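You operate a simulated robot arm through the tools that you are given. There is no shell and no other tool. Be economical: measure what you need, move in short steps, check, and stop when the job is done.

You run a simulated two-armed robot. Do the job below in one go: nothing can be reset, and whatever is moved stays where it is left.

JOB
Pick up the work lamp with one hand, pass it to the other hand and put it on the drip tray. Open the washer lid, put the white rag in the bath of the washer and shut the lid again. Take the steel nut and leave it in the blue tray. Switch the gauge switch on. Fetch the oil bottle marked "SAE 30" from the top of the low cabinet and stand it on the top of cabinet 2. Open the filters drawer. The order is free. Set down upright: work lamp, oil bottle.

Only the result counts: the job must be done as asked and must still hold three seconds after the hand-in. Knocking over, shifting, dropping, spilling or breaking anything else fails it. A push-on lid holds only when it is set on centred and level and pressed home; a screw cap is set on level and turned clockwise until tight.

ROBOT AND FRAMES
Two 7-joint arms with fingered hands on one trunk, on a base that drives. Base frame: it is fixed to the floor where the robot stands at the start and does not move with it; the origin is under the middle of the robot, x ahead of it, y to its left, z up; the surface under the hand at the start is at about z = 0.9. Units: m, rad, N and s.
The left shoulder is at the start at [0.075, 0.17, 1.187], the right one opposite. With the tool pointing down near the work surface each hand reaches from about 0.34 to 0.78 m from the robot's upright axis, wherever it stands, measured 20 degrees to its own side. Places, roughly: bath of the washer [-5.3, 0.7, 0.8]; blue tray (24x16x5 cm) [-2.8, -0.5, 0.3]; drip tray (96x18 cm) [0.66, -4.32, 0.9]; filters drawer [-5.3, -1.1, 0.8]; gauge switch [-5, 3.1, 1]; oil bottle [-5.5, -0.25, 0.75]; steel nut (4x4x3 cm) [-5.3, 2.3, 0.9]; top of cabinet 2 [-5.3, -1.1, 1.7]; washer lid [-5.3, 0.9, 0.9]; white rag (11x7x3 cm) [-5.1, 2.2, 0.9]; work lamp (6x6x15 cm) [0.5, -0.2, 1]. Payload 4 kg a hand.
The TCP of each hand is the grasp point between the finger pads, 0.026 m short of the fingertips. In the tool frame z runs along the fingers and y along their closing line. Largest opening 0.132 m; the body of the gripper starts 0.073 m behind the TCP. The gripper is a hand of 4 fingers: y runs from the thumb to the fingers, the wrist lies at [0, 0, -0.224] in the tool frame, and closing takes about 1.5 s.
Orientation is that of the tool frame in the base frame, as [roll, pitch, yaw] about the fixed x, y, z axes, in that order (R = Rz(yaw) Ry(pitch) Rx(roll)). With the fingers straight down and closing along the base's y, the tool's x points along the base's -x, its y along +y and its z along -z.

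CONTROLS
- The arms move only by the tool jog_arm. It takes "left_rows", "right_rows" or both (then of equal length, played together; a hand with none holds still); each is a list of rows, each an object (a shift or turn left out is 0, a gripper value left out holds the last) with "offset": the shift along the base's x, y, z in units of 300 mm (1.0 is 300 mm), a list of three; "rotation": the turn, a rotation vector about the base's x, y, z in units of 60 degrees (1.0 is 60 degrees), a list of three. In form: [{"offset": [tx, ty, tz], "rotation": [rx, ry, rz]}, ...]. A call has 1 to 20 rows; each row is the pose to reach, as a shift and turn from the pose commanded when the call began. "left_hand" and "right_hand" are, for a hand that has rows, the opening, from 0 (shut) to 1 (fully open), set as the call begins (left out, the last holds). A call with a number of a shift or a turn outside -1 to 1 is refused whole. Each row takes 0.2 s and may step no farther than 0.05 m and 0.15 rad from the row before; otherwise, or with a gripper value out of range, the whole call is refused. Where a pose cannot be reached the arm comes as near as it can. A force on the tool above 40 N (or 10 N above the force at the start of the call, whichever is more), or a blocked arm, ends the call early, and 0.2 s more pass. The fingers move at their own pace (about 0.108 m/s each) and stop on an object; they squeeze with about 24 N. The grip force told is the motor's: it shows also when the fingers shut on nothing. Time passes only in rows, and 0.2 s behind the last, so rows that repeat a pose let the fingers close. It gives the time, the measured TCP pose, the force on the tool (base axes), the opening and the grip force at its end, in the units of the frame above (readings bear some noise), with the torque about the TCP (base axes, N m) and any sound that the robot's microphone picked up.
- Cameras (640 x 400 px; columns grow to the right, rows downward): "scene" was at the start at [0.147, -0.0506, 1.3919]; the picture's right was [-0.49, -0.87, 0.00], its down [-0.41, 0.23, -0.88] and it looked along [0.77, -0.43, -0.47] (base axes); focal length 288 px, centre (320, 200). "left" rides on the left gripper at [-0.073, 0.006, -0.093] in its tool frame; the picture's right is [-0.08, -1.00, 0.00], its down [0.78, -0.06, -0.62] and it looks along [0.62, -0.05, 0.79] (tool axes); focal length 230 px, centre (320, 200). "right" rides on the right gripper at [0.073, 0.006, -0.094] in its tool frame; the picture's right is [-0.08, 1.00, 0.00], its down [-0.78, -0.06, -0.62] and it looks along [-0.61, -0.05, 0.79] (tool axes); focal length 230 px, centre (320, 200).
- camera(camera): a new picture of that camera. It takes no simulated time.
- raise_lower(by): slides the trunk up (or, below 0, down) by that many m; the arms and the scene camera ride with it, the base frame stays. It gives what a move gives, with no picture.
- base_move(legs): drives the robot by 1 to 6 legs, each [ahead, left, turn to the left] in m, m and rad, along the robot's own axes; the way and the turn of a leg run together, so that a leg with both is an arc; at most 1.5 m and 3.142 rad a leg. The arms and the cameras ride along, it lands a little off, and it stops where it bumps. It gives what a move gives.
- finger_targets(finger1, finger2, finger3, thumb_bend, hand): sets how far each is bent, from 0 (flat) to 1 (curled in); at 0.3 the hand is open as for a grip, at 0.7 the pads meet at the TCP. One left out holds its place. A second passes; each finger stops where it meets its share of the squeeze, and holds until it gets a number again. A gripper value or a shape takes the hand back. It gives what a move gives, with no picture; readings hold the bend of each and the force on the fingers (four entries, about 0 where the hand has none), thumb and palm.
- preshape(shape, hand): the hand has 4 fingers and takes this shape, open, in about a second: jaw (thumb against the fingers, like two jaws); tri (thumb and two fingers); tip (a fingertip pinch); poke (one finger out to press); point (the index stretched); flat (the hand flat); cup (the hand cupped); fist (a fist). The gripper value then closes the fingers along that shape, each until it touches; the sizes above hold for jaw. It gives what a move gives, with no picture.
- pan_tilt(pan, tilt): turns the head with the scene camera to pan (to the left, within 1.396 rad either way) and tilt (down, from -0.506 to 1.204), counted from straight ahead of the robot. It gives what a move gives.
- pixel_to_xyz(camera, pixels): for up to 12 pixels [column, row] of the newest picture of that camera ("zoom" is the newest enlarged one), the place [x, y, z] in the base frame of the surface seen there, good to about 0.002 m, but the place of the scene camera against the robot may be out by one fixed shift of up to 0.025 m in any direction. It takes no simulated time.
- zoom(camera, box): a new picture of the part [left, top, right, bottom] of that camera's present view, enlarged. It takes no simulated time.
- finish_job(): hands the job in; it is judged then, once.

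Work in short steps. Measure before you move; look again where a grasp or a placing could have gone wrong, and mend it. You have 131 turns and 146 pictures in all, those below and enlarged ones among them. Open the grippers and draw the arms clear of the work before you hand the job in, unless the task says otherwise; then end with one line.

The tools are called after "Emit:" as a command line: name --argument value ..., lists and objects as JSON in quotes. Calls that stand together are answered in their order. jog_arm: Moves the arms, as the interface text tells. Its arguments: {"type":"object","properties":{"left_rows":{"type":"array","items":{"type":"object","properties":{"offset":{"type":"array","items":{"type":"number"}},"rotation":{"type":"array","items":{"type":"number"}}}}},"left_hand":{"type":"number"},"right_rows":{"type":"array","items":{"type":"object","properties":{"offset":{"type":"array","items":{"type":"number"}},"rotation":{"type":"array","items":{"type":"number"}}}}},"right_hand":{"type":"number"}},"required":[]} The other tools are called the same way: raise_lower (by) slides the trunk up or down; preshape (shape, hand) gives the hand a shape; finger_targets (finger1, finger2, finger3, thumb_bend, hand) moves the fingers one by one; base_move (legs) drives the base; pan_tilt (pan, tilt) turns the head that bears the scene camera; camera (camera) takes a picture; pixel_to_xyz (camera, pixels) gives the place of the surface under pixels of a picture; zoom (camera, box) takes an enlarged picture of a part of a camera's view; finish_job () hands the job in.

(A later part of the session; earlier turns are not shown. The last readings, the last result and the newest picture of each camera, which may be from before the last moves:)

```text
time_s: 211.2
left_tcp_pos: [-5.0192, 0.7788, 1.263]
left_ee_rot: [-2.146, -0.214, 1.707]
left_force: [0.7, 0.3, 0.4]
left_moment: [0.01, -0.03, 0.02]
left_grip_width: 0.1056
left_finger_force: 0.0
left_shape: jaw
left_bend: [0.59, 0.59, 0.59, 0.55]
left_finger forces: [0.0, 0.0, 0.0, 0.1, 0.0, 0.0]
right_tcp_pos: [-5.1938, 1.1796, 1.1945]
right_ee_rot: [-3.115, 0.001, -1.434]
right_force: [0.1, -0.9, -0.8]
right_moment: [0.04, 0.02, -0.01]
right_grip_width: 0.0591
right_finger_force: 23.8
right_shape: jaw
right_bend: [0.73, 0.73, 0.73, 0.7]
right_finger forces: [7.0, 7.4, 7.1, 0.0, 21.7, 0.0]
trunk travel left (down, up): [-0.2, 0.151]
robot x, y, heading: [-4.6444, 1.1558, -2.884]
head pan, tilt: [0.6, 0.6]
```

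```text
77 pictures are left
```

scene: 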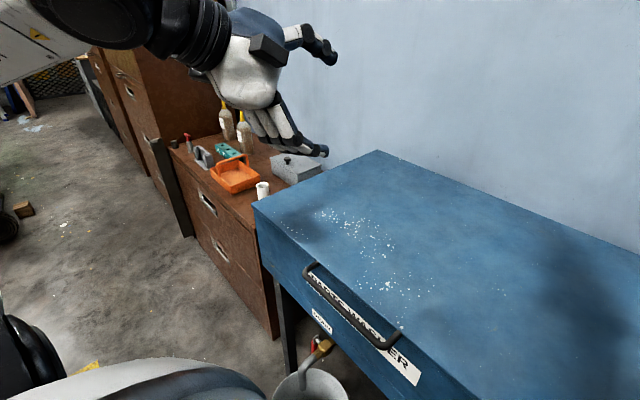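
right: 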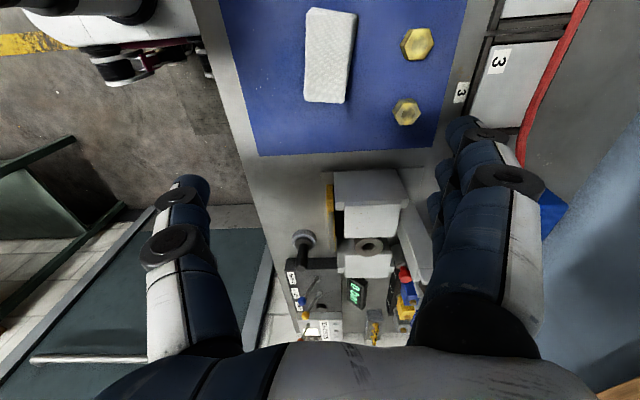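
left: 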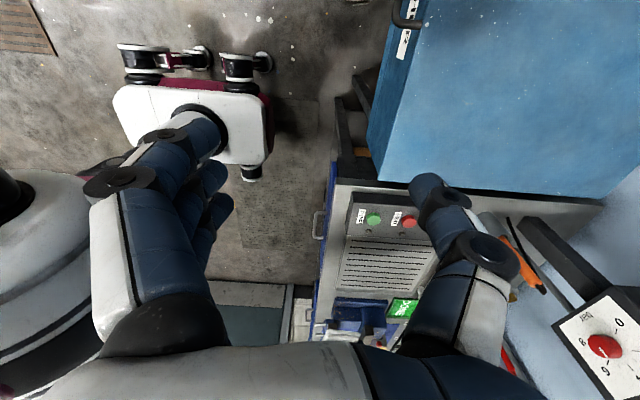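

A horizontal grip would put the wrist too near the shoulder. I go back to pointing down with closing along x (thumb behind the bar), and raise the trunk for later reach.

Emit:
jog_arm --left_rows '[{"rotation": [0, -0.14, 0]}, {"rotation": [0, -0.28, 0]}, {"rotation": [0, -0.42, 0]}, {"rotation": [0, -0.56, 0]}, {"rotation": [0, -0.7, 0]}, {"rotation": [0, -0.84, 0]}, {"rotation": [0, -0.98, 0]}]' --left_hand 0.6

Emit:
jog_arm --left_rows '[{"offset": [0, 0.12, 0], "rotation": [0, 0, -0.121]}, {"offset": [0, 0.24, 0], "rotation": [0, 0, -0.242]}]'

Emit:
raise_lower --by 0.14

Emit:
camera --camera "left"

Emit:
camera --camera "scene"

```text
time_s: 212.8
left_tcp_pos: [-5.0206, 0.7784, 1.2636]
left_ee_rot: [3.122, 0.005, 1.822]
left_force: [0.1, -0.5, -0.6]
left_moment: [0.01, -0.02, -0.01]
left_grip_width: 0.0798
left_finger_force: 0.0
left_shape: jaw
left_bend: [0.71, 0.71, 0.71, 0.7]
left_finger forces: [0.0, 0.0, 0.1, 0.0, 0.1, 0.1]
right_tcp_pos: [-5.1945, 1.1818, 1.1946]
right_ee_rot: [-3.116, 0.001, -1.433]
right_force: [-0.5, 0.2, -0.9]
right_moment: [-0.02, -0.02, -0.05]
right_grip_width: 0.0588
right_finger_force: 24.4
right_shape: jaw
right_bend: [0.73, 0.73, 0.73, 0.7]
right_finger forces: [7.0, 7.3, 7.4, 0.0, 21.6, 0.0]
trunk travel left (down, up): [-0.2, 0.151]
robot x, y, heading: [-4.6476, 1.1568, -2.888]
head pan, tilt: [0.6, 0.6]
```

```text
time_s: 213.4
left_tcp_pos: [-5.0178, 0.8525, 1.2642]
left_ee_rot: [3.125, 0.007, 1.567]
left_force: [0.5, -0.3, 0.4]
left_moment: [-0.04, 0.02, 0.04]
left_grip_width: 0.0799
left_finger_force: 0.0
left_shape: jaw
left_bend: [0.71, 0.71, 0.71, 0.7]
left_finger forces: [0.0, 0.0, 0.0, 0.1, 0.1, 0.1]
right_tcp_pos: [-5.1933, 1.1811, 1.1955]
right_ee_rot: [-3.116, 0.001, -1.433]
right_force: [0.0, 0.1, -0.7]
right_moment: [-0.03, 0.0, 0.01]
right_grip_width: 0.059
right_finger_force: 24.0
right_shape: jaw
right_bend: [0.73, 0.73, 0.73, 0.7]
right_finger forces: [7.0, 7.3, 7.2, 0.0, 21.6, 0.1]
trunk travel left (down, up): [-0.2, 0.151]
robot x, y, heading: [-4.6451, 1.1567, -2.891]
head pan, tilt: [0.6, 0.6]
```

```text
time_s: 215.0
left_tcp_pos: [-5.0189, 0.8509, 1.4029]
left_ee_rot: [3.124, 0.004, 1.568]
left_force: [-0.5, -0.3, 0.0]
left_moment: [0.02, 0.0, 0.02]
left_grip_width: 0.0795
left_finger_force: 0.0
left_shape: jaw
left_bend: [0.71, 0.71, 0.71, 0.7]
left_finger forces: [0.0, 0.1, 0.0, 0.0, 0.0, 0.0]
right_tcp_pos: [-5.1934, 1.1808, 1.3348]
right_ee_rot: [-3.116, 0.0, -1.432]
right_force: [-0.5, -0.5, -0.9]
right_moment: [0.01, 0.03, 0.02]
right_grip_width: 0.0592
right_finger_force: 24.3
right_shape: jaw
right_bend: [0.73, 0.73, 0.73, 0.7]
right_finger forces: [7.0, 7.4, 7.2, 0.1, 21.6, 0.0]
trunk travel left (down, up): [-0.34, 0.011]
robot x, y, heading: [-4.6533, 1.1546, -2.885]
head pan, tilt: [0.6, 0.6]
```

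```text
76 pictures are left
```

left: 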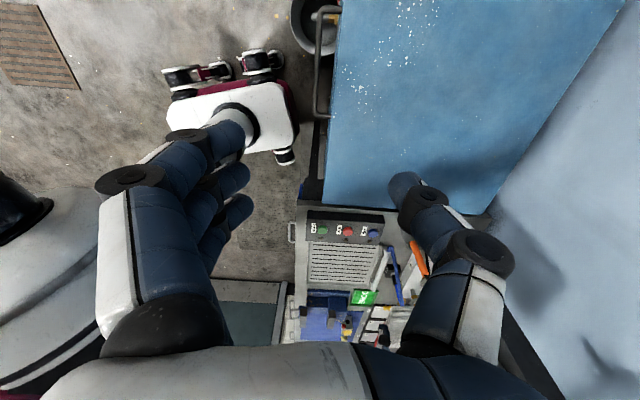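

```text
75 pictures are left
```

scene: 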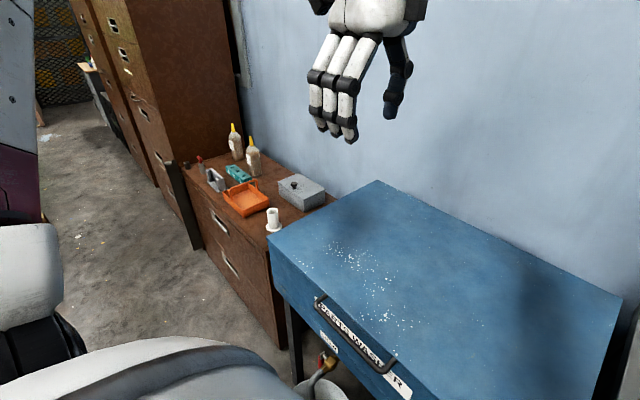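

Measure the bar from the left wrist camera.

Emit:
pixel_to_xyz --camera "left" --pixels '[[318, 60], [316, 90], [317, 112], [330, 115], [330, 15], [319, 30], [333, 80], [345, 80]]'

```text
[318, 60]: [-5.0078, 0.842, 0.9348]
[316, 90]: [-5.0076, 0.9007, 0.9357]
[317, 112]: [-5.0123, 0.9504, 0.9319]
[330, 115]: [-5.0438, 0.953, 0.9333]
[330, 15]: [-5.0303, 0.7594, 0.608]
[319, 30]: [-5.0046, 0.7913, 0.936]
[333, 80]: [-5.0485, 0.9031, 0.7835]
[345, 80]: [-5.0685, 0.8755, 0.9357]
```

Bar centre ≈ (−5.008, 0.865), top z 0.936, gap to the panel ≈ 3.4 cm. I set a 4 cm opening and lower to just above the bar.

Emit:
jog_arm --left_rows '[{"offset": [0.036, 0.04, -0.16]}, {"offset": [0.036, 0.047, -0.32]}, {"offset": [0.036, 0.047, -0.48]}, {"offset": [0.036, 0.047, -0.64]}, {"offset": [0.036, 0.047, -0.8]}, {"offset": [0.036, 0.047, -0.96]}]' --left_hand 0.3

Emit:
jog_arm --left_rows '[{"offset": [0, 0, -0.15]}, {"offset": [0, 0, -0.3]}, {"offset": [0, 0, -0.4]}]'

Emit:
camera --camera "left"

Emit:
zoom --camera "scene" --box '[240, 200, 460, 380]'

```text
refused: row 1 steps farther than a row can; nothing moved
```

```text
time_s: 215.8
left_tcp_pos: [-5.0185, 0.8504, 1.2826]
left_ee_rot: [3.125, 0.006, 1.568]
left_force: [0.3, -0.3, 0.2]
left_moment: [0.03, 0.0, -0.01]
left_grip_width: 0.0797
left_finger_force: 0.1
left_shape: jaw
left_bend: [0.71, 0.71, 0.71, 0.7]
left_finger forces: [0.0, 0.1, 0.1, 0.1, 0.0, 0.0]
right_tcp_pos: [-5.1921, 1.181, 1.3345]
right_ee_rot: [-3.115, -0.001, -1.432]
right_force: [-0.4, -0.4, -0.4]
right_moment: [0.02, 0.0, -0.02]
right_grip_width: 0.0592
right_finger_force: 24.1
right_shape: jaw
right_bend: [0.73, 0.73, 0.73, 0.7]
right_finger forces: [7.0, 7.4, 7.2, 0.0, 21.6, 0.0]
trunk travel left (down, up): [-0.34, 0.011]
robot x, y, heading: [-4.6507, 1.1552, -2.891]
head pan, tilt: [0.6, 0.6]
```

```text
74 pictures are left
```

left: 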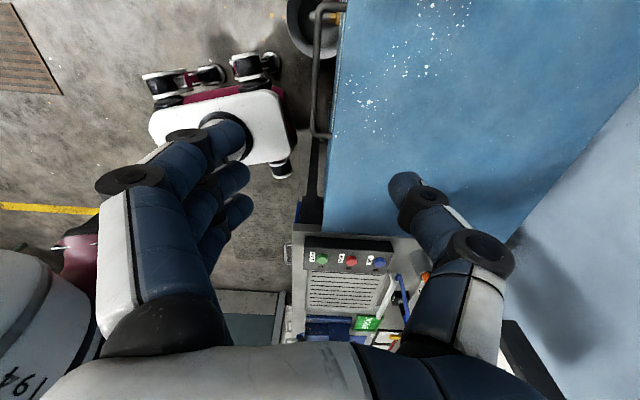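

```text
2.22 times, centred on (350, 290) of scene
```

zoom: 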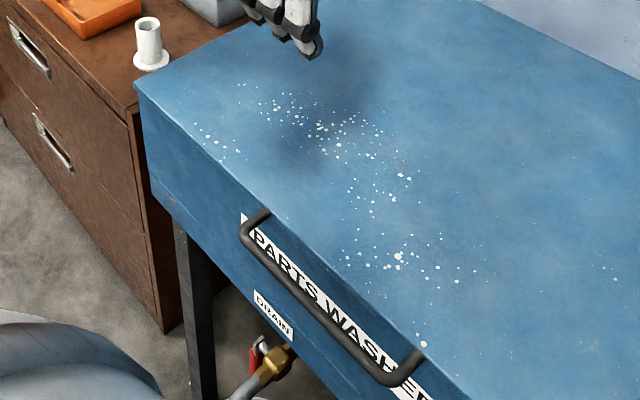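

First call was refused on step size; now at z 1.283. I set the narrow opening and go down to z ≈ 0.99.

Emit:
jog_arm --left_rows '[{"offset": [0.02, 0.02, -0.14]}, {"offset": [0.036, 0.047, -0.29]}, {"offset": [0.036, 0.047, -0.44]}, {"offset": [0.036, 0.047, -0.6]}, {"offset": [0.036, 0.047, -0.75]}, {"offset": [0.036, 0.047, -0.9]}, {"offset": [0.036, 0.047, -0.98]}]' --left_hand 0.3

Emit:
camera --camera "left"

Emit:
zoom --camera "scene" --box '[240, 200, 460, 380]'

```text
time_s: 217.4
left_tcp_pos: [-5.0088, 0.8639, 0.9885]
left_ee_rot: [3.124, 0.004, 1.569]
left_force: [-0.7, -0.2, 0.0]
left_moment: [0.0, -0.04, -0.01]
left_grip_width: 0.0399
left_finger_force: 0.0
left_shape: jaw
left_bend: [0.73, 0.73, 0.73, 0.7]
left_finger forces: [0.1, 0.1, 0.0, 0.1, 0.1, 0.1]
right_tcp_pos: [-5.1928, 1.1792, 1.3346]
right_ee_rot: [-3.115, 0.0, -1.434]
right_force: [-0.2, -0.3, -1.1]
right_moment: [-0.01, 0.0, -0.03]
right_grip_width: 0.0589
right_finger_force: 23.5
right_shape: jaw
right_bend: [0.73, 0.73, 0.73, 0.7]
right_finger forces: [6.9, 7.4, 7.2, 0.0, 21.6, 0.0]
trunk travel left (down, up): [-0.34, 0.011]
robot x, y, heading: [-4.6448, 1.1528, -2.891]
head pan, tilt: [0.6, 0.6]
```

```text
72 pictures are left
```

left: 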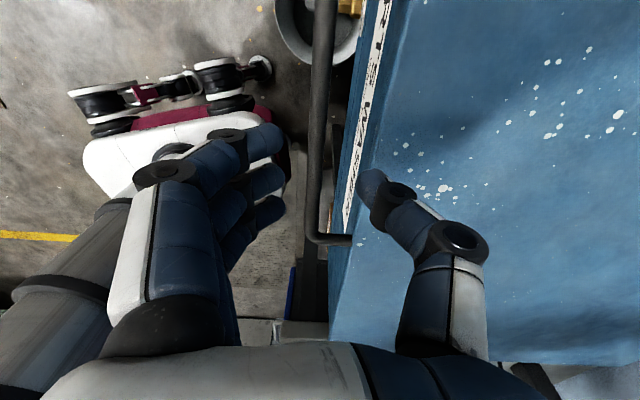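

```text
2.22 times, centred on (350, 290) of scene
```

zoom: 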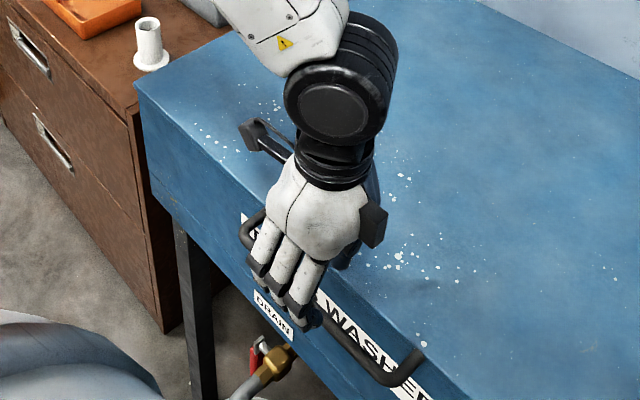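

I check thumb tip and gap positions.

Emit:
pixel_to_xyz --camera "left" --pixels '[[370, 180], [362, 185], [375, 195], [320, 120], [310, 120], [331, 120], [370, 100], [345, 195], [385, 60], [272, 210], [275, 180]]'

```text
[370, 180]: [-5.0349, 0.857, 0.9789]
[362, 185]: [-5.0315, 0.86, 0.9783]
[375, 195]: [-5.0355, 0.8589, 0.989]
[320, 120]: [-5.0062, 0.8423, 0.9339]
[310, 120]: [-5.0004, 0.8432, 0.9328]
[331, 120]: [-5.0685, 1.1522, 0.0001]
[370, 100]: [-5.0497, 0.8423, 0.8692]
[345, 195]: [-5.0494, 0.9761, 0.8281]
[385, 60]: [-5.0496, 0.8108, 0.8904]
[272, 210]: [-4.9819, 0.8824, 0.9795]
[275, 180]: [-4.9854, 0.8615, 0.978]
```

It just fits; I narrow to 0.24 opening, shift 2 mm, and go down to z 0.928, then close.

Emit:
jog_arm --left_rows '[{"offset": [0.008, 0, 0]}, {"offset": [0.008, 0, -0.07]}, {"offset": [0.008, 0, -0.14]}, {"offset": [0.008, 0, -0.2]}]' --left_hand 0.24

Emit:
jog_arm --left_rows '[{}, {}, {}, {}]' --left_hand 0

Emit:
zoom --camera "left" --box '[220, 80, 440, 260]'

```text
time_s: 218.4
left_tcp_pos: [-5.0035, 0.865, 0.9316]
left_ee_rot: [3.126, 0.006, 1.569]
left_force: [13.5, 0.1, 22.0]
left_moment: [-0.01, 0.92, 0.03]
left_grip_width: 0.0287
left_finger_force: 0.0
left_shape: jaw
left_bend: [0.73, 0.73, 0.73, 0.7]
left_finger forces: [0.1, 0.0, 0.0, 0.0, 23.6, 0.0]
right_tcp_pos: [-5.19, 1.1819, 1.3364]
right_ee_rot: [-3.12, 0.0, -1.433]
right_force: [-0.8, -0.1, -0.2]
right_moment: [-0.02, 0.0, -0.01]
right_grip_width: 0.0589
right_finger_force: 23.6
right_shape: jaw
right_bend: [0.73, 0.73, 0.73, 0.7]
right_finger forces: [7.0, 7.2, 7.2, 0.1, 21.7, 0.1]
trunk travel left (down, up): [-0.34, 0.011]
robot x, y, heading: [-4.6456, 1.1525, -2.889]
head pan, tilt: [0.6, 0.6]
```

```text
time_s: 219.4
left_tcp_pos: [-5.0055, 0.8631, 0.9302]
left_ee_rot: [3.123, 0.007, 1.568]
left_force: [9.4, 0.0, -1.8]
left_moment: [0.0, 0.02, 0.04]
left_grip_width: 0.0002
left_finger_force: 24.2
left_shape: jaw
left_bend: [0.64, 0.6, 0.65, 0.72]
left_finger forces: [4.5, 0.0, 4.1, 0.1, 0.8, 0.1]
right_tcp_pos: [-5.1924, 1.1798, 1.3351]
right_ee_rot: [-3.116, 0.0, -1.432]
right_force: [0.0, 0.3, -0.1]
right_moment: [0.0, 0.0, -0.02]
right_grip_width: 0.059
right_finger_force: 24.4
right_shape: jaw
right_bend: [0.73, 0.73, 0.73, 0.7]
right_finger forces: [7.0, 7.3, 7.2, 0.1, 21.5, 0.0]
trunk travel left (down, up): [-0.34, 0.011]
robot x, y, heading: [-4.6484, 1.1582, -2.885]
head pan, tilt: [0.6, 0.6]
```

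```text
2.22 times, centred on (330, 170) of left
```

zoom: 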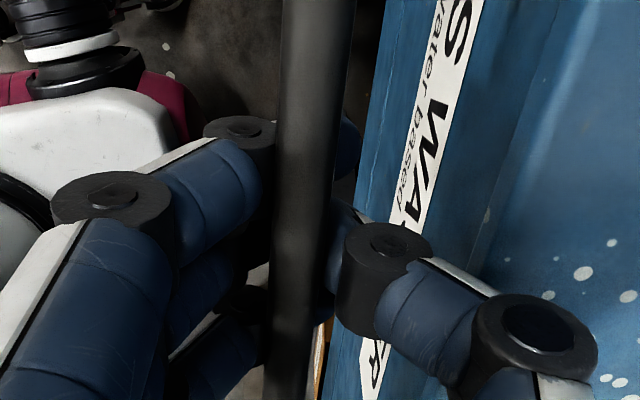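

The fingers are hooked round the bar. I lift along an arc about the rear hinge, gradually tilting the hand.

Emit:
jog_arm --left_rows '[{"offset": [-0.006, 0, 0.143], "rotation": [0, 0.048, 0]}, {"offset": [-0.023, 0, 0.284], "rotation": [0, 0.095, 0]}, {"offset": [-0.051, 0, 0.424], "rotation": [0, 0.143, 0]}, {"offset": [-0.091, 0, 0.561], "rotation": [0, 0.19, 0]}, {"offset": [-0.141, 0, 0.694], "rotation": [0, 0.238, 0]}, {"offset": [-0.201, 0, 0.824], "rotation": [0, 0.286, 0]}, {"offset": [-0.272, 0, 0.947], "rotation": [0, 0.334, 0]}]'

Emit:
camera --camera "scene"

```text
time_s: 221.0
left_tcp_pos: [-5.0888, 0.865, 1.2139]
left_ee_rot: [-2.811, 0.006, 1.572]
left_force: [-4.7, -3.2, -3.0]
left_moment: [-0.01, -0.05, 0.06]
left_grip_width: 0.0001
left_finger_force: 24.4
left_shape: jaw
left_bend: [0.67, 0.6, 0.67, 0.72]
left_finger forces: [0.7, 0.1, 0.5, 0.1, 3.7, 0.1]
right_tcp_pos: [-5.1946, 1.1797, 1.3344]
right_ee_rot: [-3.114, -0.001, -1.432]
right_force: [-0.2, -0.6, -0.6]
right_moment: [0.01, -0.02, 0.0]
right_grip_width: 0.059
right_finger_force: 24.3
right_shape: jaw
right_bend: [0.73, 0.73, 0.73, 0.7]
right_finger forces: [6.9, 7.3, 7.2, 0.1, 21.5, 0.1]
trunk travel left (down, up): [-0.34, 0.011]
robot x, y, heading: [-4.6519, 1.1523, -2.888]
head pan, tilt: [0.6, 0.6]
```

```text
69 pictures are left
```

scene: 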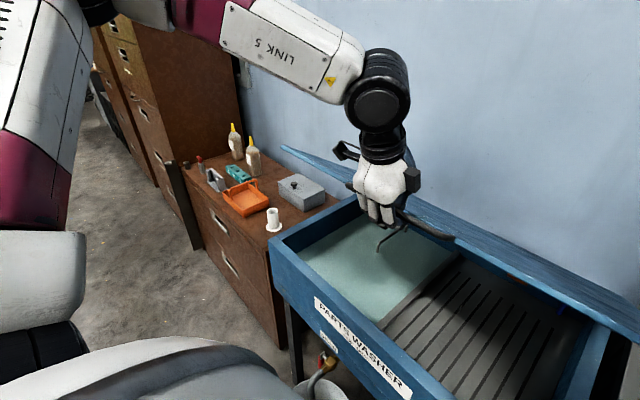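

The lid opens easily. The bath is the left half with liquid. I continue the arc to about 73°.

Emit:
jog_arm --left_rows '[{"offset": [-0.092, 0, 0.132], "rotation": [0, 0.055, 0]}, {"offset": [-0.195, 0, 0.255], "rotation": [0, 0.11, 0]}, {"offset": [-0.308, 0, 0.369], "rotation": [0, 0.165, 0]}, {"offset": [-0.431, 0, 0.471], "rotation": [0, 0.22, 0]}, {"offset": [-0.563, 0, 0.563], "rotation": [0, 0.275, 0]}, {"offset": [-0.703, 0, 0.642], "rotation": [0, 0.33, 0]}, {"offset": [-0.849, 0, 0.708], "rotation": [0, 0.385, 0]}, {"offset": [-0.998, 0, 0.76], "rotation": [0, 0.43, 0]}]'

Emit:
camera --camera "scene"

```text
time_s: 222.1
left_tcp_pos: [-5.2105, 0.8646, 1.3477]
left_ee_rot: [-2.602, 0.008, 1.573]
left_force: [17.9, 1.0, -10.6]
left_moment: [0.01, 0.04, 0.06]
left_grip_width: 0.0
left_finger_force: 24.6
left_shape: jaw
left_bend: [0.64, 0.6, 0.65, 0.73]
left_finger forces: [9.5, 0.0, 9.3, 0.0, 0.1, 0.0]
right_tcp_pos: [-5.1966, 1.1806, 1.3468]
right_ee_rot: [3.131, -0.003, -1.436]
right_force: [-7.8, 1.1, 29.5]
right_moment: [-0.32, 1.29, -0.43]
right_grip_width: 0.0608
right_finger_force: 24.4
right_shape: jaw
right_bend: [0.74, 0.73, 0.74, 0.71]
right_finger forces: [17.8, 11.1, 11.3, 0.1, 22.9, 0.0]
trunk travel left (down, up): [-0.34, 0.011]
robot x, y, heading: [-4.6444, 1.1549, -2.888]
head pan, tilt: [0.6, 0.6]
stopped in row 5 (right hand): the force on the tool passed its limit at 52 N (the readings are from after the stop); the commanded pose is now the measured one
```

```text
68 pictures are left
```

scene: 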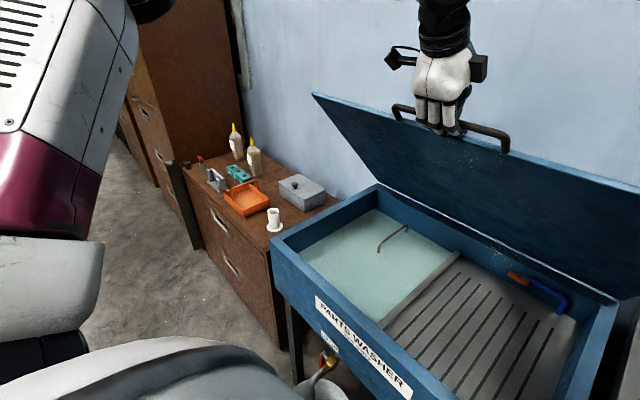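

The rising lid touched the right hand with the rag. I ease the lid back a little and pull the right hand towards the robot.

Emit:
jog_arm --left_rows '[{"offset": [0.08, 0, -0.08]}, {"offset": [0.15, 0, -0.17]}, {"offset": [0.15, 0, -0.17]}, {"offset": [0.15, 0, -0.17]}, {"offset": [0.15, 0, -0.17]}, {"offset": [0.15, 0, -0.17]}, {"offset": [0.15, 0, -0.17]}]' --right_rows '[{"offset": [0.02, 0, 0.02]}, {"offset": [0.05, 0.02, 0.05]}, {"offset": [0.2, 0.06, 0.05]}, {"offset": [0.35, 0.1, 0.05]}, {"offset": [0.5, 0.14, 0.0]}, {"offset": [0.65, 0.18, -0.05]}, {"offset": [0.75, 0.2, -0.1]}]'

Emit:
camera --camera "scene"

```text
time_s: 223.7
left_tcp_pos: [-5.1704, 0.8652, 1.2988]
left_ee_rot: [-2.595, 0.007, 1.571]
left_force: [2.2, 1.4, 1.0]
left_moment: [0.06, 0.03, -0.02]
left_grip_width: 0.0
left_finger_force: 24.0
left_shape: jaw
left_bend: [0.68, 0.59, 0.68, 0.73]
left_finger forces: [0.8, 0.0, 2.5, 0.0, 0.3, 0.1]
right_tcp_pos: [-4.9734, 1.2408, 1.3108]
right_ee_rot: [-3.139, -0.002, -1.437]
right_force: [0.0, -0.7, 0.1]
right_moment: [0.01, 0.01, -0.03]
right_grip_width: 0.0597
right_finger_force: 24.8
right_shape: jaw
right_bend: [0.73, 0.73, 0.73, 0.7]
right_finger forces: [8.0, 8.3, 8.3, 0.1, 24.8, 0.0]
trunk travel left (down, up): [-0.34, 0.011]
robot x, y, heading: [-4.6467, 1.157, -2.889]
head pan, tilt: [0.6, 0.6]
```

```text
67 pictures are left
```

scene: 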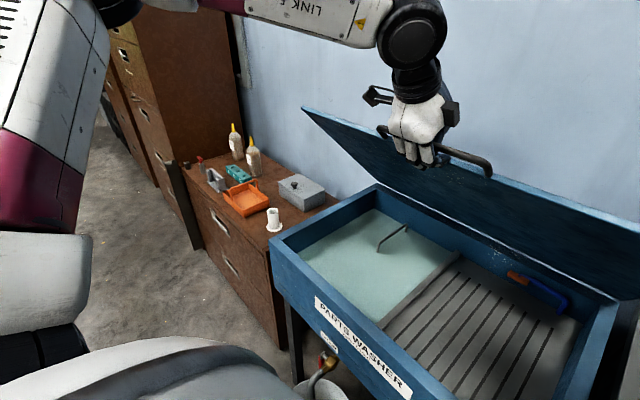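

The lid holds with almost no force on the hand. With the right hand clear, I continue the arc to about 80°.

Emit:
jog_arm --left_rows '[{"offset": [-0.105, 0, 0.097], "rotation": [0, 0.04, 0]}, {"offset": [-0.231, 0, 0.196], "rotation": [0, 0.08, 0]}, {"offset": [-0.365, 0, 0.284], "rotation": [0, 0.12, 0]}, {"offset": [-0.507, 0, 0.359], "rotation": [0, 0.16, 0]}, {"offset": [-0.655, 0, 0.42], "rotation": [0, 0.2, 0]}, {"offset": [-0.808, 0, 0.469], "rotation": [0, 0.24, 0]}, {"offset": [-0.965, 0, 0.503], "rotation": [0, 0.24, 0]}]'

Emit:
camera --camera "scene"

```text
time_s: 225.1
left_tcp_pos: [-5.3902, 0.872, 1.4293]
left_ee_rot: [-2.37, 0.041, 1.546]
left_force: [3.8, -10.2, 10.8]
left_moment: [-0.02, -1.06, 0.15]
left_grip_width: 0.0
left_finger_force: 24.1
left_shape: jaw
left_bend: [0.67, 0.6, 0.68, 0.77]
left_finger forces: [0.1, 25.7, 0.0, 0.1, 42.8, 0.0]
left hand out of reach, approached as far as the arm can: row 6
right_tcp_pos: [-4.9719, 1.2402, 1.31]
right_ee_rot: [-3.138, -0.001, -1.434]
right_force: [0.0, 0.3, -0.4]
right_moment: [0.0, 0.02, 0.04]
right_grip_width: 0.06
right_finger_force: 23.8
right_shape: jaw
right_bend: [0.73, 0.73, 0.73, 0.7]
right_finger forces: [8.0, 8.3, 8.3, 0.0, 24.7, 0.1]
trunk travel left (down, up): [-0.34, 0.011]
robot x, y, heading: [-4.6497, 1.153, -2.887]
head pan, tilt: [0.6, 0.6]
stopped in row 6 (left hand): the force on the tool passed its limit at 70 N (the readings are from after the stop); the commanded pose is now the measured one
```

```text
66 pictures are left
```

scene: 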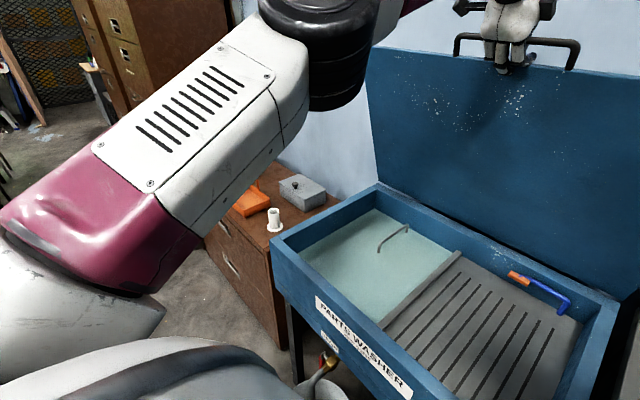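

The arm is at its reach; the lid is about 75° open. I open the hand and back out along the tool axis, watching whether the lid stays.

Emit:
jog_arm --left_rows '[{}, {}, {}, {"offset": [0.05, 0, 0.05]}, {"offset": [0.14, 0, 0.12]}, {"offset": [0.25, 0, 0.15]}, {"offset": [0.38, 0, 0.15]}, {"offset": [0.5, 0, 0.15]}]' --left_hand 0.4

Emit:
camera --camera "scene"

```text
time_s: 226.9
left_tcp_pos: [-5.2425, 0.8734, 1.4713]
left_ee_rot: [-2.373, 0.039, 1.541]
left_force: [0.2, -0.3, -0.2]
left_moment: [-0.01, 0.01, 0.02]
left_grip_width: 0.0526
left_finger_force: 0.0
left_shape: jaw
left_bend: [0.73, 0.73, 0.73, 0.7]
left_finger forces: [0.0, 0.1, 0.1, 0.0, 0.0, 0.0]
right_tcp_pos: [-4.971, 1.2403, 1.3103]
right_ee_rot: [-3.14, 0.0, -1.435]
right_force: [0.0, -0.1, -0.9]
right_moment: [0.02, 0.03, -0.02]
right_grip_width: 0.0599
right_finger_force: 24.7
right_shape: jaw
right_bend: [0.73, 0.73, 0.73, 0.7]
right_finger forces: [8.0, 8.3, 8.5, 0.0, 24.8, 0.0]
trunk travel left (down, up): [-0.34, 0.011]
robot x, y, heading: [-4.6461, 1.1565, -2.884]
head pan, tilt: [0.6, 0.6]
```

```text
65 pictures are left
```

scene: 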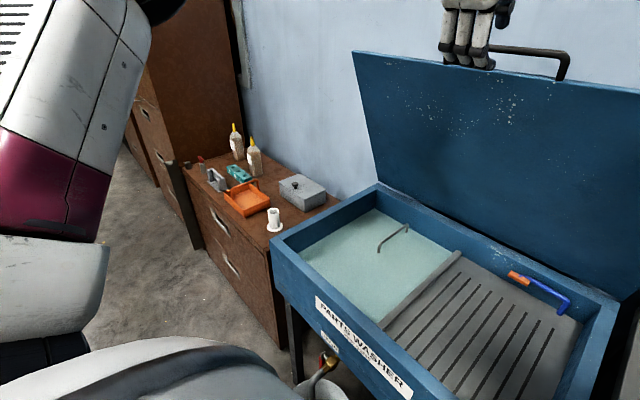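

The lid stays open by itself. I measure the bath, then turn the base left 0.45 rad so that the right hand can reach it.

Emit:
pixel_to_xyz --camera "scene" --pixels '[[345, 235], [375, 215], [300, 250], [380, 315], [455, 255], [372, 262], [405, 228], [380, 250], [275, 240], [400, 240], [560, 70], [510, 50]]'

Emit:
base_move --legs '[[0, 0, 0.45]]'

Emit:
pan_tilt --pan 0.1 --tilt 0.7

Emit:
camera --camera "scene"

```text
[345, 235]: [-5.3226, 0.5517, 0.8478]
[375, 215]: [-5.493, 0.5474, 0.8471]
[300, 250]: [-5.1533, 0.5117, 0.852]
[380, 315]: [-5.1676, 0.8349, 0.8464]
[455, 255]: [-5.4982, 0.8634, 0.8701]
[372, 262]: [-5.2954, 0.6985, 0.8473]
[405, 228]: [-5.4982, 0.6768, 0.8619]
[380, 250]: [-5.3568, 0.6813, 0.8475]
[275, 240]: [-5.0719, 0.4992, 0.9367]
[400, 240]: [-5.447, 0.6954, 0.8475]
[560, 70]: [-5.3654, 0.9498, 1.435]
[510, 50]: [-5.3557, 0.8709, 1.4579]
```

```text
time_s: 228.6
left_tcp_pos: [-5.0628, 0.6428, 1.4703]
left_ee_rot: [-2.377, 0.041, 1.987]
left_force: [0.0, -0.2, -0.2]
left_moment: [-0.01, 0.0, 0.01]
left_grip_width: 0.0525
left_finger_force: 0.2
left_shape: jaw
left_bend: [0.73, 0.73, 0.73, 0.7]
left_finger forces: [0.0, 0.1, 0.0, 0.0, 0.0, 0.0]
right_tcp_pos: [-4.9776, 1.0901, 1.3107]
right_ee_rot: [-3.137, -0.002, -0.985]
right_force: [-0.1, -0.1, -0.2]
right_moment: [0.01, -0.02, -0.02]
right_grip_width: 0.0598
right_finger_force: 24.0
right_shape: jaw
right_bend: [0.73, 0.73, 0.73, 0.7]
right_finger forces: [8.0, 8.3, 8.3, 0.0, 24.9, 0.0]
trunk travel left (down, up): [-0.34, 0.011]
robot x, y, heading: [-4.6481, 1.1536, -2.435]
head pan, tilt: [0.6, 0.6]
```

```text
time_s: 229.5
left_tcp_pos: [-5.0621, 0.6426, 1.4706]
left_ee_rot: [-2.376, 0.039, 1.988]
left_force: [-0.5, 0.0, -0.2]
left_moment: [0.01, -0.03, -0.01]
left_grip_width: 0.0524
left_finger_force: 0.1
left_shape: jaw
left_bend: [0.73, 0.73, 0.73, 0.7]
left_finger forces: [0.0, 0.0, 0.0, 0.0, 0.1, 0.1]
right_tcp_pos: [-4.9769, 1.0905, 1.3097]
right_ee_rot: [-3.138, -0.002, -0.983]
right_force: [-0.1, -0.2, 0.5]
right_moment: [0.01, -0.01, 0.03]
right_grip_width: 0.0598
right_finger_force: 23.9
right_shape: jaw
right_bend: [0.73, 0.73, 0.73, 0.7]
right_finger forces: [7.9, 8.3, 8.4, 0.0, 24.8, 0.0]
trunk travel left (down, up): [-0.34, 0.011]
robot x, y, heading: [-4.646, 1.155, -2.434]
head pan, tilt: [0.099, 0.7]
```

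```text
64 pictures are left
```

scene: 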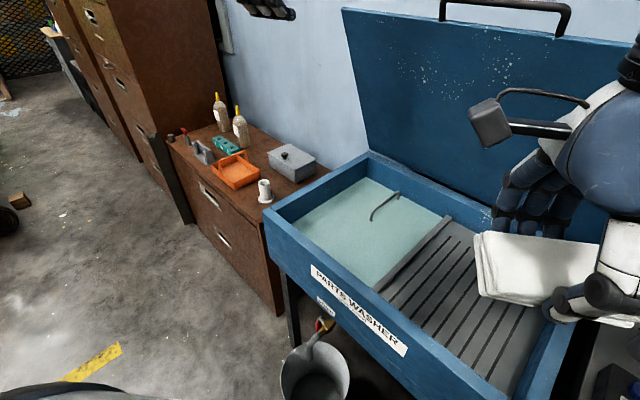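

Bath spans x −5.15…−5.5, y 0.51…0.83, liquid at z≈0.83. I move the left hand aside and bring the rag over the bath.

Emit:
jog_arm --left_rows '[{"offset": [0.08, -0.12, 0]}, {"offset": [0.16, -0.24, 0]}, {"offset": [0.24, -0.36, 0]}, {"offset": [0.32, -0.48, 0]}, {"offset": [0.32, -0.6, 0]}, {"offset": [0.32, -0.66, 0]}]' --right_rows '[{"offset": [-0.07, -0.1, 0]}, {"offset": [-0.14, -0.2, 0]}, {"offset": [-0.21, -0.3, 0]}, {"offset": [-0.28, -0.4, 0]}, {"offset": [-0.35, -0.5, 0]}, {"offset": [-0.42, -0.6, 0]}]'

Emit:
jog_arm --right_rows '[{"offset": [-0.08, -0.12, -0.05]}, {"offset": [-0.16, -0.24, -0.1]}, {"offset": [-0.24, -0.36, -0.15]}, {"offset": [-0.32, -0.48, -0.2]}, {"offset": [-0.4, -0.6, -0.25]}, {"offset": [-0.49, -0.7, -0.32]}, {"offset": [-0.49, -0.72, -0.47]}, {"offset": [-0.49, -0.72, -0.6]}]'

Emit:
camera --camera "scene"

```text
time_s: 230.9
left_tcp_pos: [-4.9661, 0.4418, 1.4706]
left_ee_rot: [-2.377, 0.039, 1.988]
left_force: [0.1, -0.1, 0.8]
left_moment: [0.01, -0.01, -0.01]
left_grip_width: 0.0521
left_finger_force: 0.1
left_shape: jaw
left_bend: [0.73, 0.73, 0.73, 0.7]
left_finger forces: [0.0, 0.0, 0.1, 0.0, 0.1, 0.0]
right_tcp_pos: [-5.1033, 0.9085, 1.3101]
right_ee_rot: [-3.138, 0.0, -0.985]
right_force: [-1.2, 0.2, -0.2]
right_moment: [0.02, 0.0, -0.03]
right_grip_width: 0.0598
right_finger_force: 23.8
right_shape: jaw
right_bend: [0.73, 0.73, 0.73, 0.7]
right_finger forces: [8.0, 8.3, 8.3, 0.0, 24.6, 0.1]
trunk travel left (down, up): [-0.34, 0.011]
robot x, y, heading: [-4.6482, 1.1555, -2.435]
head pan, tilt: [0.099, 0.7]
```

```text
time_s: 232.7
left_tcp_pos: [-4.9668, 0.4441, 1.4711]
left_ee_rot: [-2.376, 0.042, 1.986]
left_force: [-0.9, 0.3, -1.2]
left_moment: [0.03, -0.01, -0.02]
left_grip_width: 0.0524
left_finger_force: 0.0
left_shape: jaw
left_bend: [0.73, 0.73, 0.73, 0.7]
left_finger forces: [0.0, 0.0, 0.1, 0.0, 0.0, 0.1]
right_tcp_pos: [-5.1934, 0.7483, 1.1398]
right_ee_rot: [-3.137, -0.002, -0.983]
right_force: [-0.5, 0.4, -0.6]
right_moment: [0.03, 0.0, 0.01]
right_grip_width: 0.0592
right_finger_force: 23.7
right_shape: jaw
right_bend: [0.73, 0.73, 0.73, 0.7]
right_finger forces: [7.8, 8.1, 8.1, 0.0, 24.1, 0.0]
right hand out of reach, approached as far as the arm can: row 5, 6, 7, 8
trunk travel left (down, up): [-0.34, 0.011]
robot x, y, heading: [-4.6475, 1.1574, -2.433]
head pan, tilt: [0.099, 0.7]
```

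```text
63 pictures are left
```

scene: 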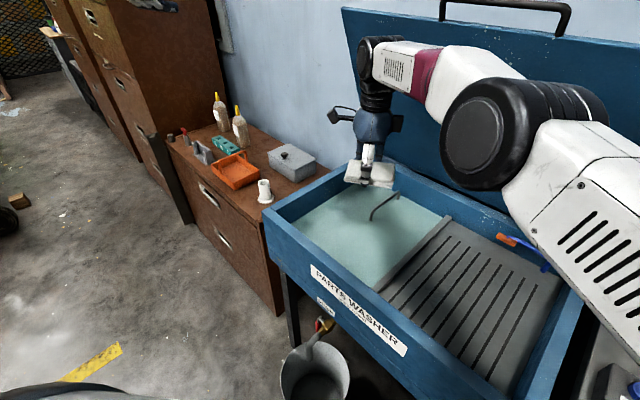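

The right hand is over the bath at its reach limit, (−5.193, 0.748), inside the bath area. I lower the trunk and then the hand straight down.

Emit:
raise_lower --by -0.14

Emit:
jog_arm --right_rows '[{"offset": [-0.02, -0.02, -0.12]}, {"offset": [-0.04, -0.04, -0.24]}, {"offset": [-0.05, -0.05, -0.33]}]'

Emit:
camera --camera "scene"

```text
time_s: 234.4
left_tcp_pos: [-4.9659, 0.4456, 1.3325]
left_ee_rot: [-2.372, 0.04, 1.988]
left_force: [-0.1, 1.1, 0.0]
left_moment: [-0.04, 0.02, 0.01]
left_grip_width: 0.0524
left_finger_force: 0.1
left_shape: jaw
left_bend: [0.73, 0.73, 0.73, 0.7]
left_finger forces: [0.1, 0.0, 0.0, 0.0, 0.0, 0.0]
right_tcp_pos: [-5.1949, 0.7494, 0.9997]
right_ee_rot: [-3.139, -0.001, -0.984]
right_force: [-0.9, 0.1, 0.1]
right_moment: [-0.01, 0.01, 0.03]
right_grip_width: 0.0593
right_finger_force: 24.0
right_shape: jaw
right_bend: [0.73, 0.73, 0.73, 0.7]
right_finger forces: [7.8, 8.0, 8.1, 0.1, 24.0, 0.0]
trunk travel left (down, up): [-0.2, 0.151]
robot x, y, heading: [-4.6481, 1.1533, -2.442]
head pan, tilt: [0.099, 0.7]
```

```text
time_s: 235.2
left_tcp_pos: [-4.9669, 0.4442, 1.3304]
left_ee_rot: [-2.376, 0.041, 1.987]
left_force: [-1.2, -1.2, -0.4]
left_moment: [-0.01, 0.0, -0.02]
left_grip_width: 0.0523
left_finger_force: 0.1
left_shape: jaw
left_bend: [0.73, 0.73, 0.73, 0.7]
left_finger forces: [0.0, 0.0, 0.0, 0.0, 0.0, 0.0]
right_tcp_pos: [-5.2068, 0.7336, 0.9005]
right_ee_rot: [-3.138, 0.0, -0.984]
right_force: [-0.3, -0.5, 0.1]
right_moment: [0.01, -0.02, -0.01]
right_grip_width: 0.0593
right_finger_force: 23.9
right_shape: jaw
right_bend: [0.73, 0.73, 0.73, 0.7]
right_finger forces: [7.7, 8.0, 8.0, 0.0, 23.9, 0.0]
trunk travel left (down, up): [-0.2, 0.151]
robot x, y, heading: [-4.6508, 1.1548, -2.438]
head pan, tilt: [0.099, 0.7]
```

```text
62 pictures are left
```

scene: 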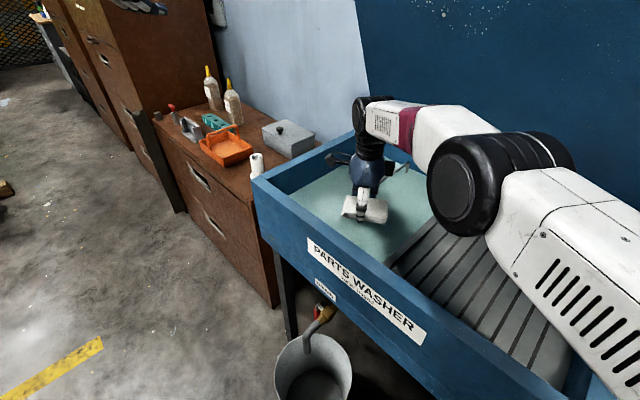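

The rag is above the liquid inside the bath. I lower 3 cm more, open, and rise.

Emit:
jog_arm --right_rows '[{"offset": [0, 0, -0.1]}]'

Emit:
jog_arm --right_rows '[{}, {}, {}, {}, {"offset": [0, 0, 0.15]}, {"offset": [0, 0, 0.3]}, {"offset": [0, 0, 0.45]}, {"offset": [0.02, 0.05, 0.6]}, {"offset": [0.1, 0.15, 0.7]}, {"offset": [0.2, 0.25, 0.7]}]' --right_hand 0.85

Emit:
camera --camera "scene"

```text
time_s: 235.6
left_tcp_pos: [-4.9683, 0.4431, 1.3291]
left_ee_rot: [-2.377, 0.04, 1.989]
left_force: [0.2, -0.8, -0.7]
left_moment: [0.02, 0.0, -0.02]
left_grip_width: 0.0527
left_finger_force: 0.1
left_shape: jaw
left_bend: [0.73, 0.73, 0.73, 0.7]
left_finger forces: [0.0, 0.1, 0.0, 0.0, 0.0, 0.0]
right_tcp_pos: [-5.209, 0.7337, 0.8688]
right_ee_rot: [-3.138, -0.001, -0.986]
right_force: [-0.8, 0.3, -0.5]
right_moment: [0.02, 0.02, -0.01]
right_grip_width: 0.0595
right_finger_force: 23.9
right_shape: jaw
right_bend: [0.73, 0.73, 0.73, 0.7]
right_finger forces: [7.7, 8.0, 8.1, 0.0, 23.8, 0.1]
trunk travel left (down, up): [-0.2, 0.151]
robot x, y, heading: [-4.6451, 1.1559, -2.439]
head pan, tilt: [0.099, 0.7]
```

```text
time_s: 237.8
left_tcp_pos: [-4.9653, 0.4452, 1.3323]
left_ee_rot: [-2.374, 0.04, 1.989]
left_force: [-0.2, 0.2, -0.4]
left_moment: [0.03, 0.03, -0.01]
left_grip_width: 0.0525
left_finger_force: 0.1
left_shape: jaw
left_bend: [0.73, 0.73, 0.73, 0.7]
left_finger forces: [0.0, 0.1, 0.1, 0.1, 0.0, 0.1]
right_tcp_pos: [-5.148, 0.8094, 1.0808]
right_ee_rot: [-3.14, -0.001, -0.984]
right_force: [0.2, -0.5, 0.3]
right_moment: [-0.01, 0.05, 0.0]
right_grip_width: 0.1119
right_finger_force: 0.1
right_shape: jaw
right_bend: [0.54, 0.54, 0.54, 0.5]
right_finger forces: [0.0, 0.1, 0.0, 0.1, 0.0, 0.0]
trunk travel left (down, up): [-0.2, 0.151]
robot x, y, heading: [-4.6468, 1.1548, -2.432]
head pan, tilt: [0.099, 0.7]
```

```text
61 pictures are left
```

scene: 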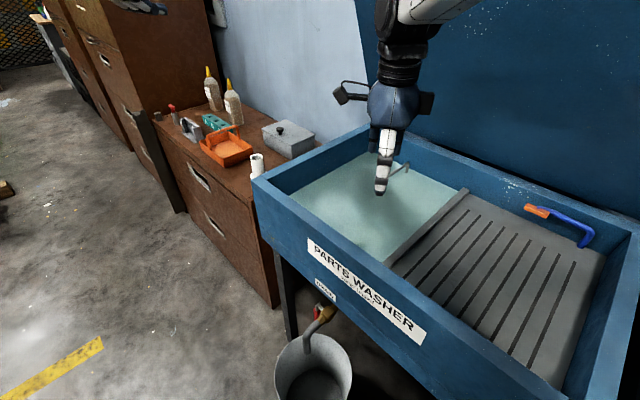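

The rag is no longer in the hand; I zoom on the bath to see it under the surface, and look from the right wrist camera.

Emit:
zoom --camera "scene" --box '[280, 140, 480, 270]'

Emit:
camera --camera "right"

```text
3.08 times, centred on (380, 205) of scene
```

zoom: 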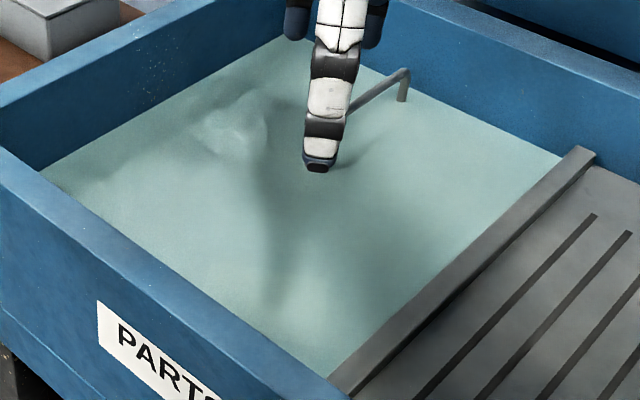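

```text
59 pictures are left
```

right: 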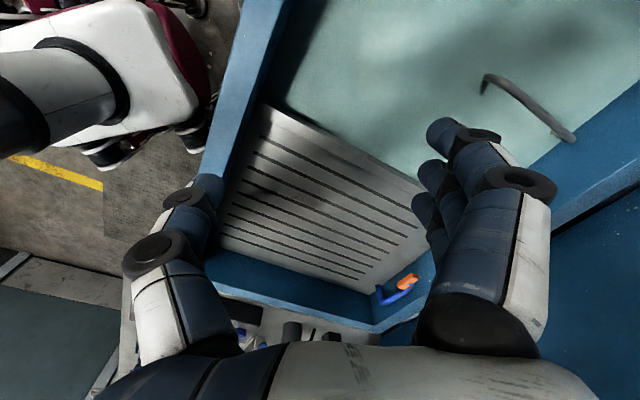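

The rag has sunk in the bath. Now closing: I retract the right hand, turn the base back, and raise the trunk to hook the bar as before.

Emit:
jog_arm --right_rows '[{"offset": [0.1, 0.1, 0.1]}, {"offset": [0.2, 0.2, 0.2]}, {"offset": [0.3, 0.3, 0.3]}, {"offset": [0.4, 0.4, 0.35]}, {"offset": [0.5, 0.5, 0.35]}, {"offset": [0.6, 0.6, 0.35]}]'

Emit:
raise_lower --by 0.14

Emit:
base_move --legs '[[0, 0, -0.45]]'

Emit:
pan_tilt --pan 0.5 --tilt 0.3

Emit:
camera --camera "scene"

Emit:
camera --camera "left"

```text
refused: row 1 steps farther than a row can; nothing moved
```

```text
time_s: 239.4
left_tcp_pos: [-4.967, 0.4448, 1.4701]
left_ee_rot: [-2.376, 0.041, 1.988]
left_force: [-0.6, 0.0, -0.9]
left_moment: [0.02, 0.02, -0.03]
left_grip_width: 0.0526
left_finger_force: 0.1
left_shape: jaw
left_bend: [0.73, 0.73, 0.73, 0.7]
left_finger forces: [0.0, 0.1, 0.0, 0.0, 0.1, 0.0]
right_tcp_pos: [-5.1491, 0.8083, 1.2199]
right_ee_rot: [-3.139, -0.001, -0.984]
right_force: [-0.3, 0.1, -0.2]
right_moment: [0.0, -0.01, 0.01]
right_grip_width: 0.112
right_finger_force: 0.1
right_shape: jaw
right_bend: [0.54, 0.54, 0.54, 0.5]
right_finger forces: [0.0, 0.0, 0.0, 0.0, 0.0, 0.1]
trunk travel left (down, up): [-0.34, 0.011]
robot x, y, heading: [-4.6429, 1.157, -2.44]
head pan, tilt: [0.099, 0.7]
```

```text
time_s: 241.2
left_tcp_pos: [-5.2437, 0.6535, 1.4707]
left_ee_rot: [-2.376, 0.038, 1.538]
left_force: [0.0, 0.0, 0.1]
left_moment: [0.03, 0.02, -0.03]
left_grip_width: 0.0524
left_finger_force: 0.1
left_shape: jaw
left_bend: [0.73, 0.73, 0.73, 0.7]
left_finger forces: [0.0, 0.1, 0.0, 0.1, 0.1, 0.1]
right_tcp_pos: [-5.2503, 1.0621, 1.2189]
right_ee_rot: [-3.136, -0.002, -1.434]
right_force: [0.1, -0.3, -0.8]
right_moment: [0.04, 0.01, -0.03]
right_grip_width: 0.1123
right_finger_force: 0.1
right_shape: jaw
right_bend: [0.54, 0.54, 0.54, 0.5]
right_finger forces: [0.0, 0.1, 0.0, 0.0, 0.0, 0.1]
trunk travel left (down, up): [-0.34, 0.011]
robot x, y, heading: [-4.6458, 1.155, -2.889]
head pan, tilt: [0.099, 0.7]
```

```text
time_s: 242.0
left_tcp_pos: [-5.2442, 0.6551, 1.4709]
left_ee_rot: [-2.376, 0.037, 1.537]
left_force: [-0.7, 0.5, -0.7]
left_moment: [0.01, -0.02, 0.0]
left_grip_width: 0.0522
left_finger_force: 0.1
left_shape: jaw
left_bend: [0.73, 0.73, 0.73, 0.7]
left_finger forces: [0.0, 0.0, 0.0, 0.0, 0.0, 0.0]
right_tcp_pos: [-5.2495, 1.0623, 1.2196]
right_ee_rot: [-3.139, -0.002, -1.434]
right_force: [0.5, 0.3, 0.2]
right_moment: [-0.01, -0.02, -0.01]
right_grip_width: 0.1121
right_finger_force: 0.0
right_shape: jaw
right_bend: [0.54, 0.54, 0.54, 0.5]
right_finger forces: [0.0, 0.0, 0.0, 0.0, 0.0, 0.0]
trunk travel left (down, up): [-0.34, 0.011]
robot x, y, heading: [-4.6479, 1.1536, -2.887]
head pan, tilt: [0.499, 0.3]
```

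```text
58 pictures are left
```

scene: 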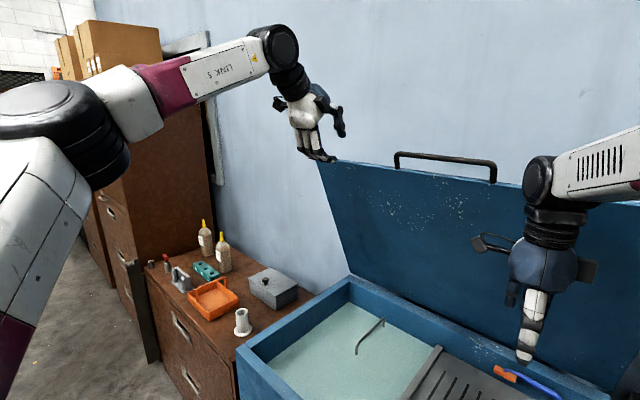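

```text
57 pictures are left
```

left: 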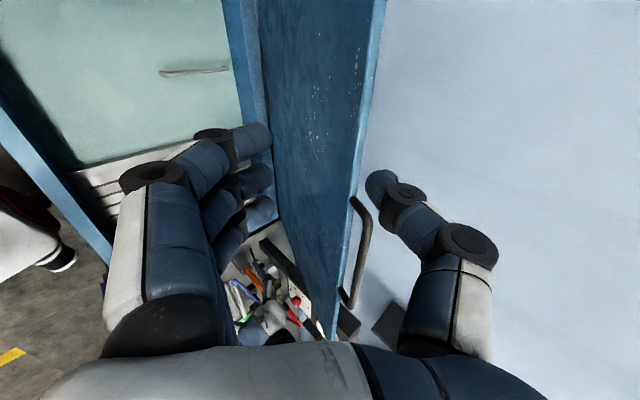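

Now the right hand retracts with smaller steps; I measure the bar in the left view (≈(362,250)).

Emit:
pixel_to_xyz --camera "left" --pixels '[[367, 230], [362, 260], [358, 205], [345, 295], [350, 200], [372, 100], [375, 180]]'

Emit:
pixel_to_xyz --camera "scene" --pixels '[[445, 157], [398, 155], [494, 167], [345, 165]]'

Emit:
jog_arm --right_rows '[{"offset": [0.14, 0.04, 0]}, {"offset": [0.28, 0.08, 0]}, {"offset": [0.42, 0.12, 0]}, {"offset": [0.56, 0.16, 0]}, {"offset": [0.7, 0.2, 0]}, {"offset": [0.84, 0.24, 0]}, {"offset": [0.95, 0.28, 0]}]'

```text
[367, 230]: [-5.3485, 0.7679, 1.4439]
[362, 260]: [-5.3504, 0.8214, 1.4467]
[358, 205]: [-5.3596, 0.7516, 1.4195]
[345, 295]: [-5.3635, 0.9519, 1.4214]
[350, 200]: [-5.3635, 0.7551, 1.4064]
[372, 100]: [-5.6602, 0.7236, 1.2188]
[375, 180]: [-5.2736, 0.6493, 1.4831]
```

```text
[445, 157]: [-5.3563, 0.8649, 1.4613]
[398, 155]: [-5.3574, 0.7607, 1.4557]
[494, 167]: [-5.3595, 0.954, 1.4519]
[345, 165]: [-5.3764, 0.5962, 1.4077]
```

```text
time_s: 243.6
left_tcp_pos: [-5.244, 0.6569, 1.4705]
left_ee_rot: [-2.376, 0.041, 1.538]
left_force: [-0.1, 0.0, 0.5]
left_moment: [0.01, -0.03, 0.01]
left_grip_width: 0.0524
left_finger_force: 0.1
left_shape: jaw
left_bend: [0.73, 0.73, 0.73, 0.7]
left_finger forces: [0.0, 0.0, 0.0, 0.0, 0.1, 0.0]
right_tcp_pos: [-4.9651, 1.1452, 1.2196]
right_ee_rot: [-3.137, -0.003, -1.434]
right_force: [-0.2, 0.5, 0.3]
right_moment: [0.01, -0.01, 0.0]
right_grip_width: 0.112
right_finger_force: 0.0
right_shape: jaw
right_bend: [0.54, 0.54, 0.54, 0.5]
right_finger forces: [0.0, 0.0, 0.0, 0.0, 0.1, 0.1]
trunk travel left (down, up): [-0.34, 0.011]
robot x, y, heading: [-4.6451, 1.1555, -2.886]
head pan, tilt: [0.499, 0.3]
```

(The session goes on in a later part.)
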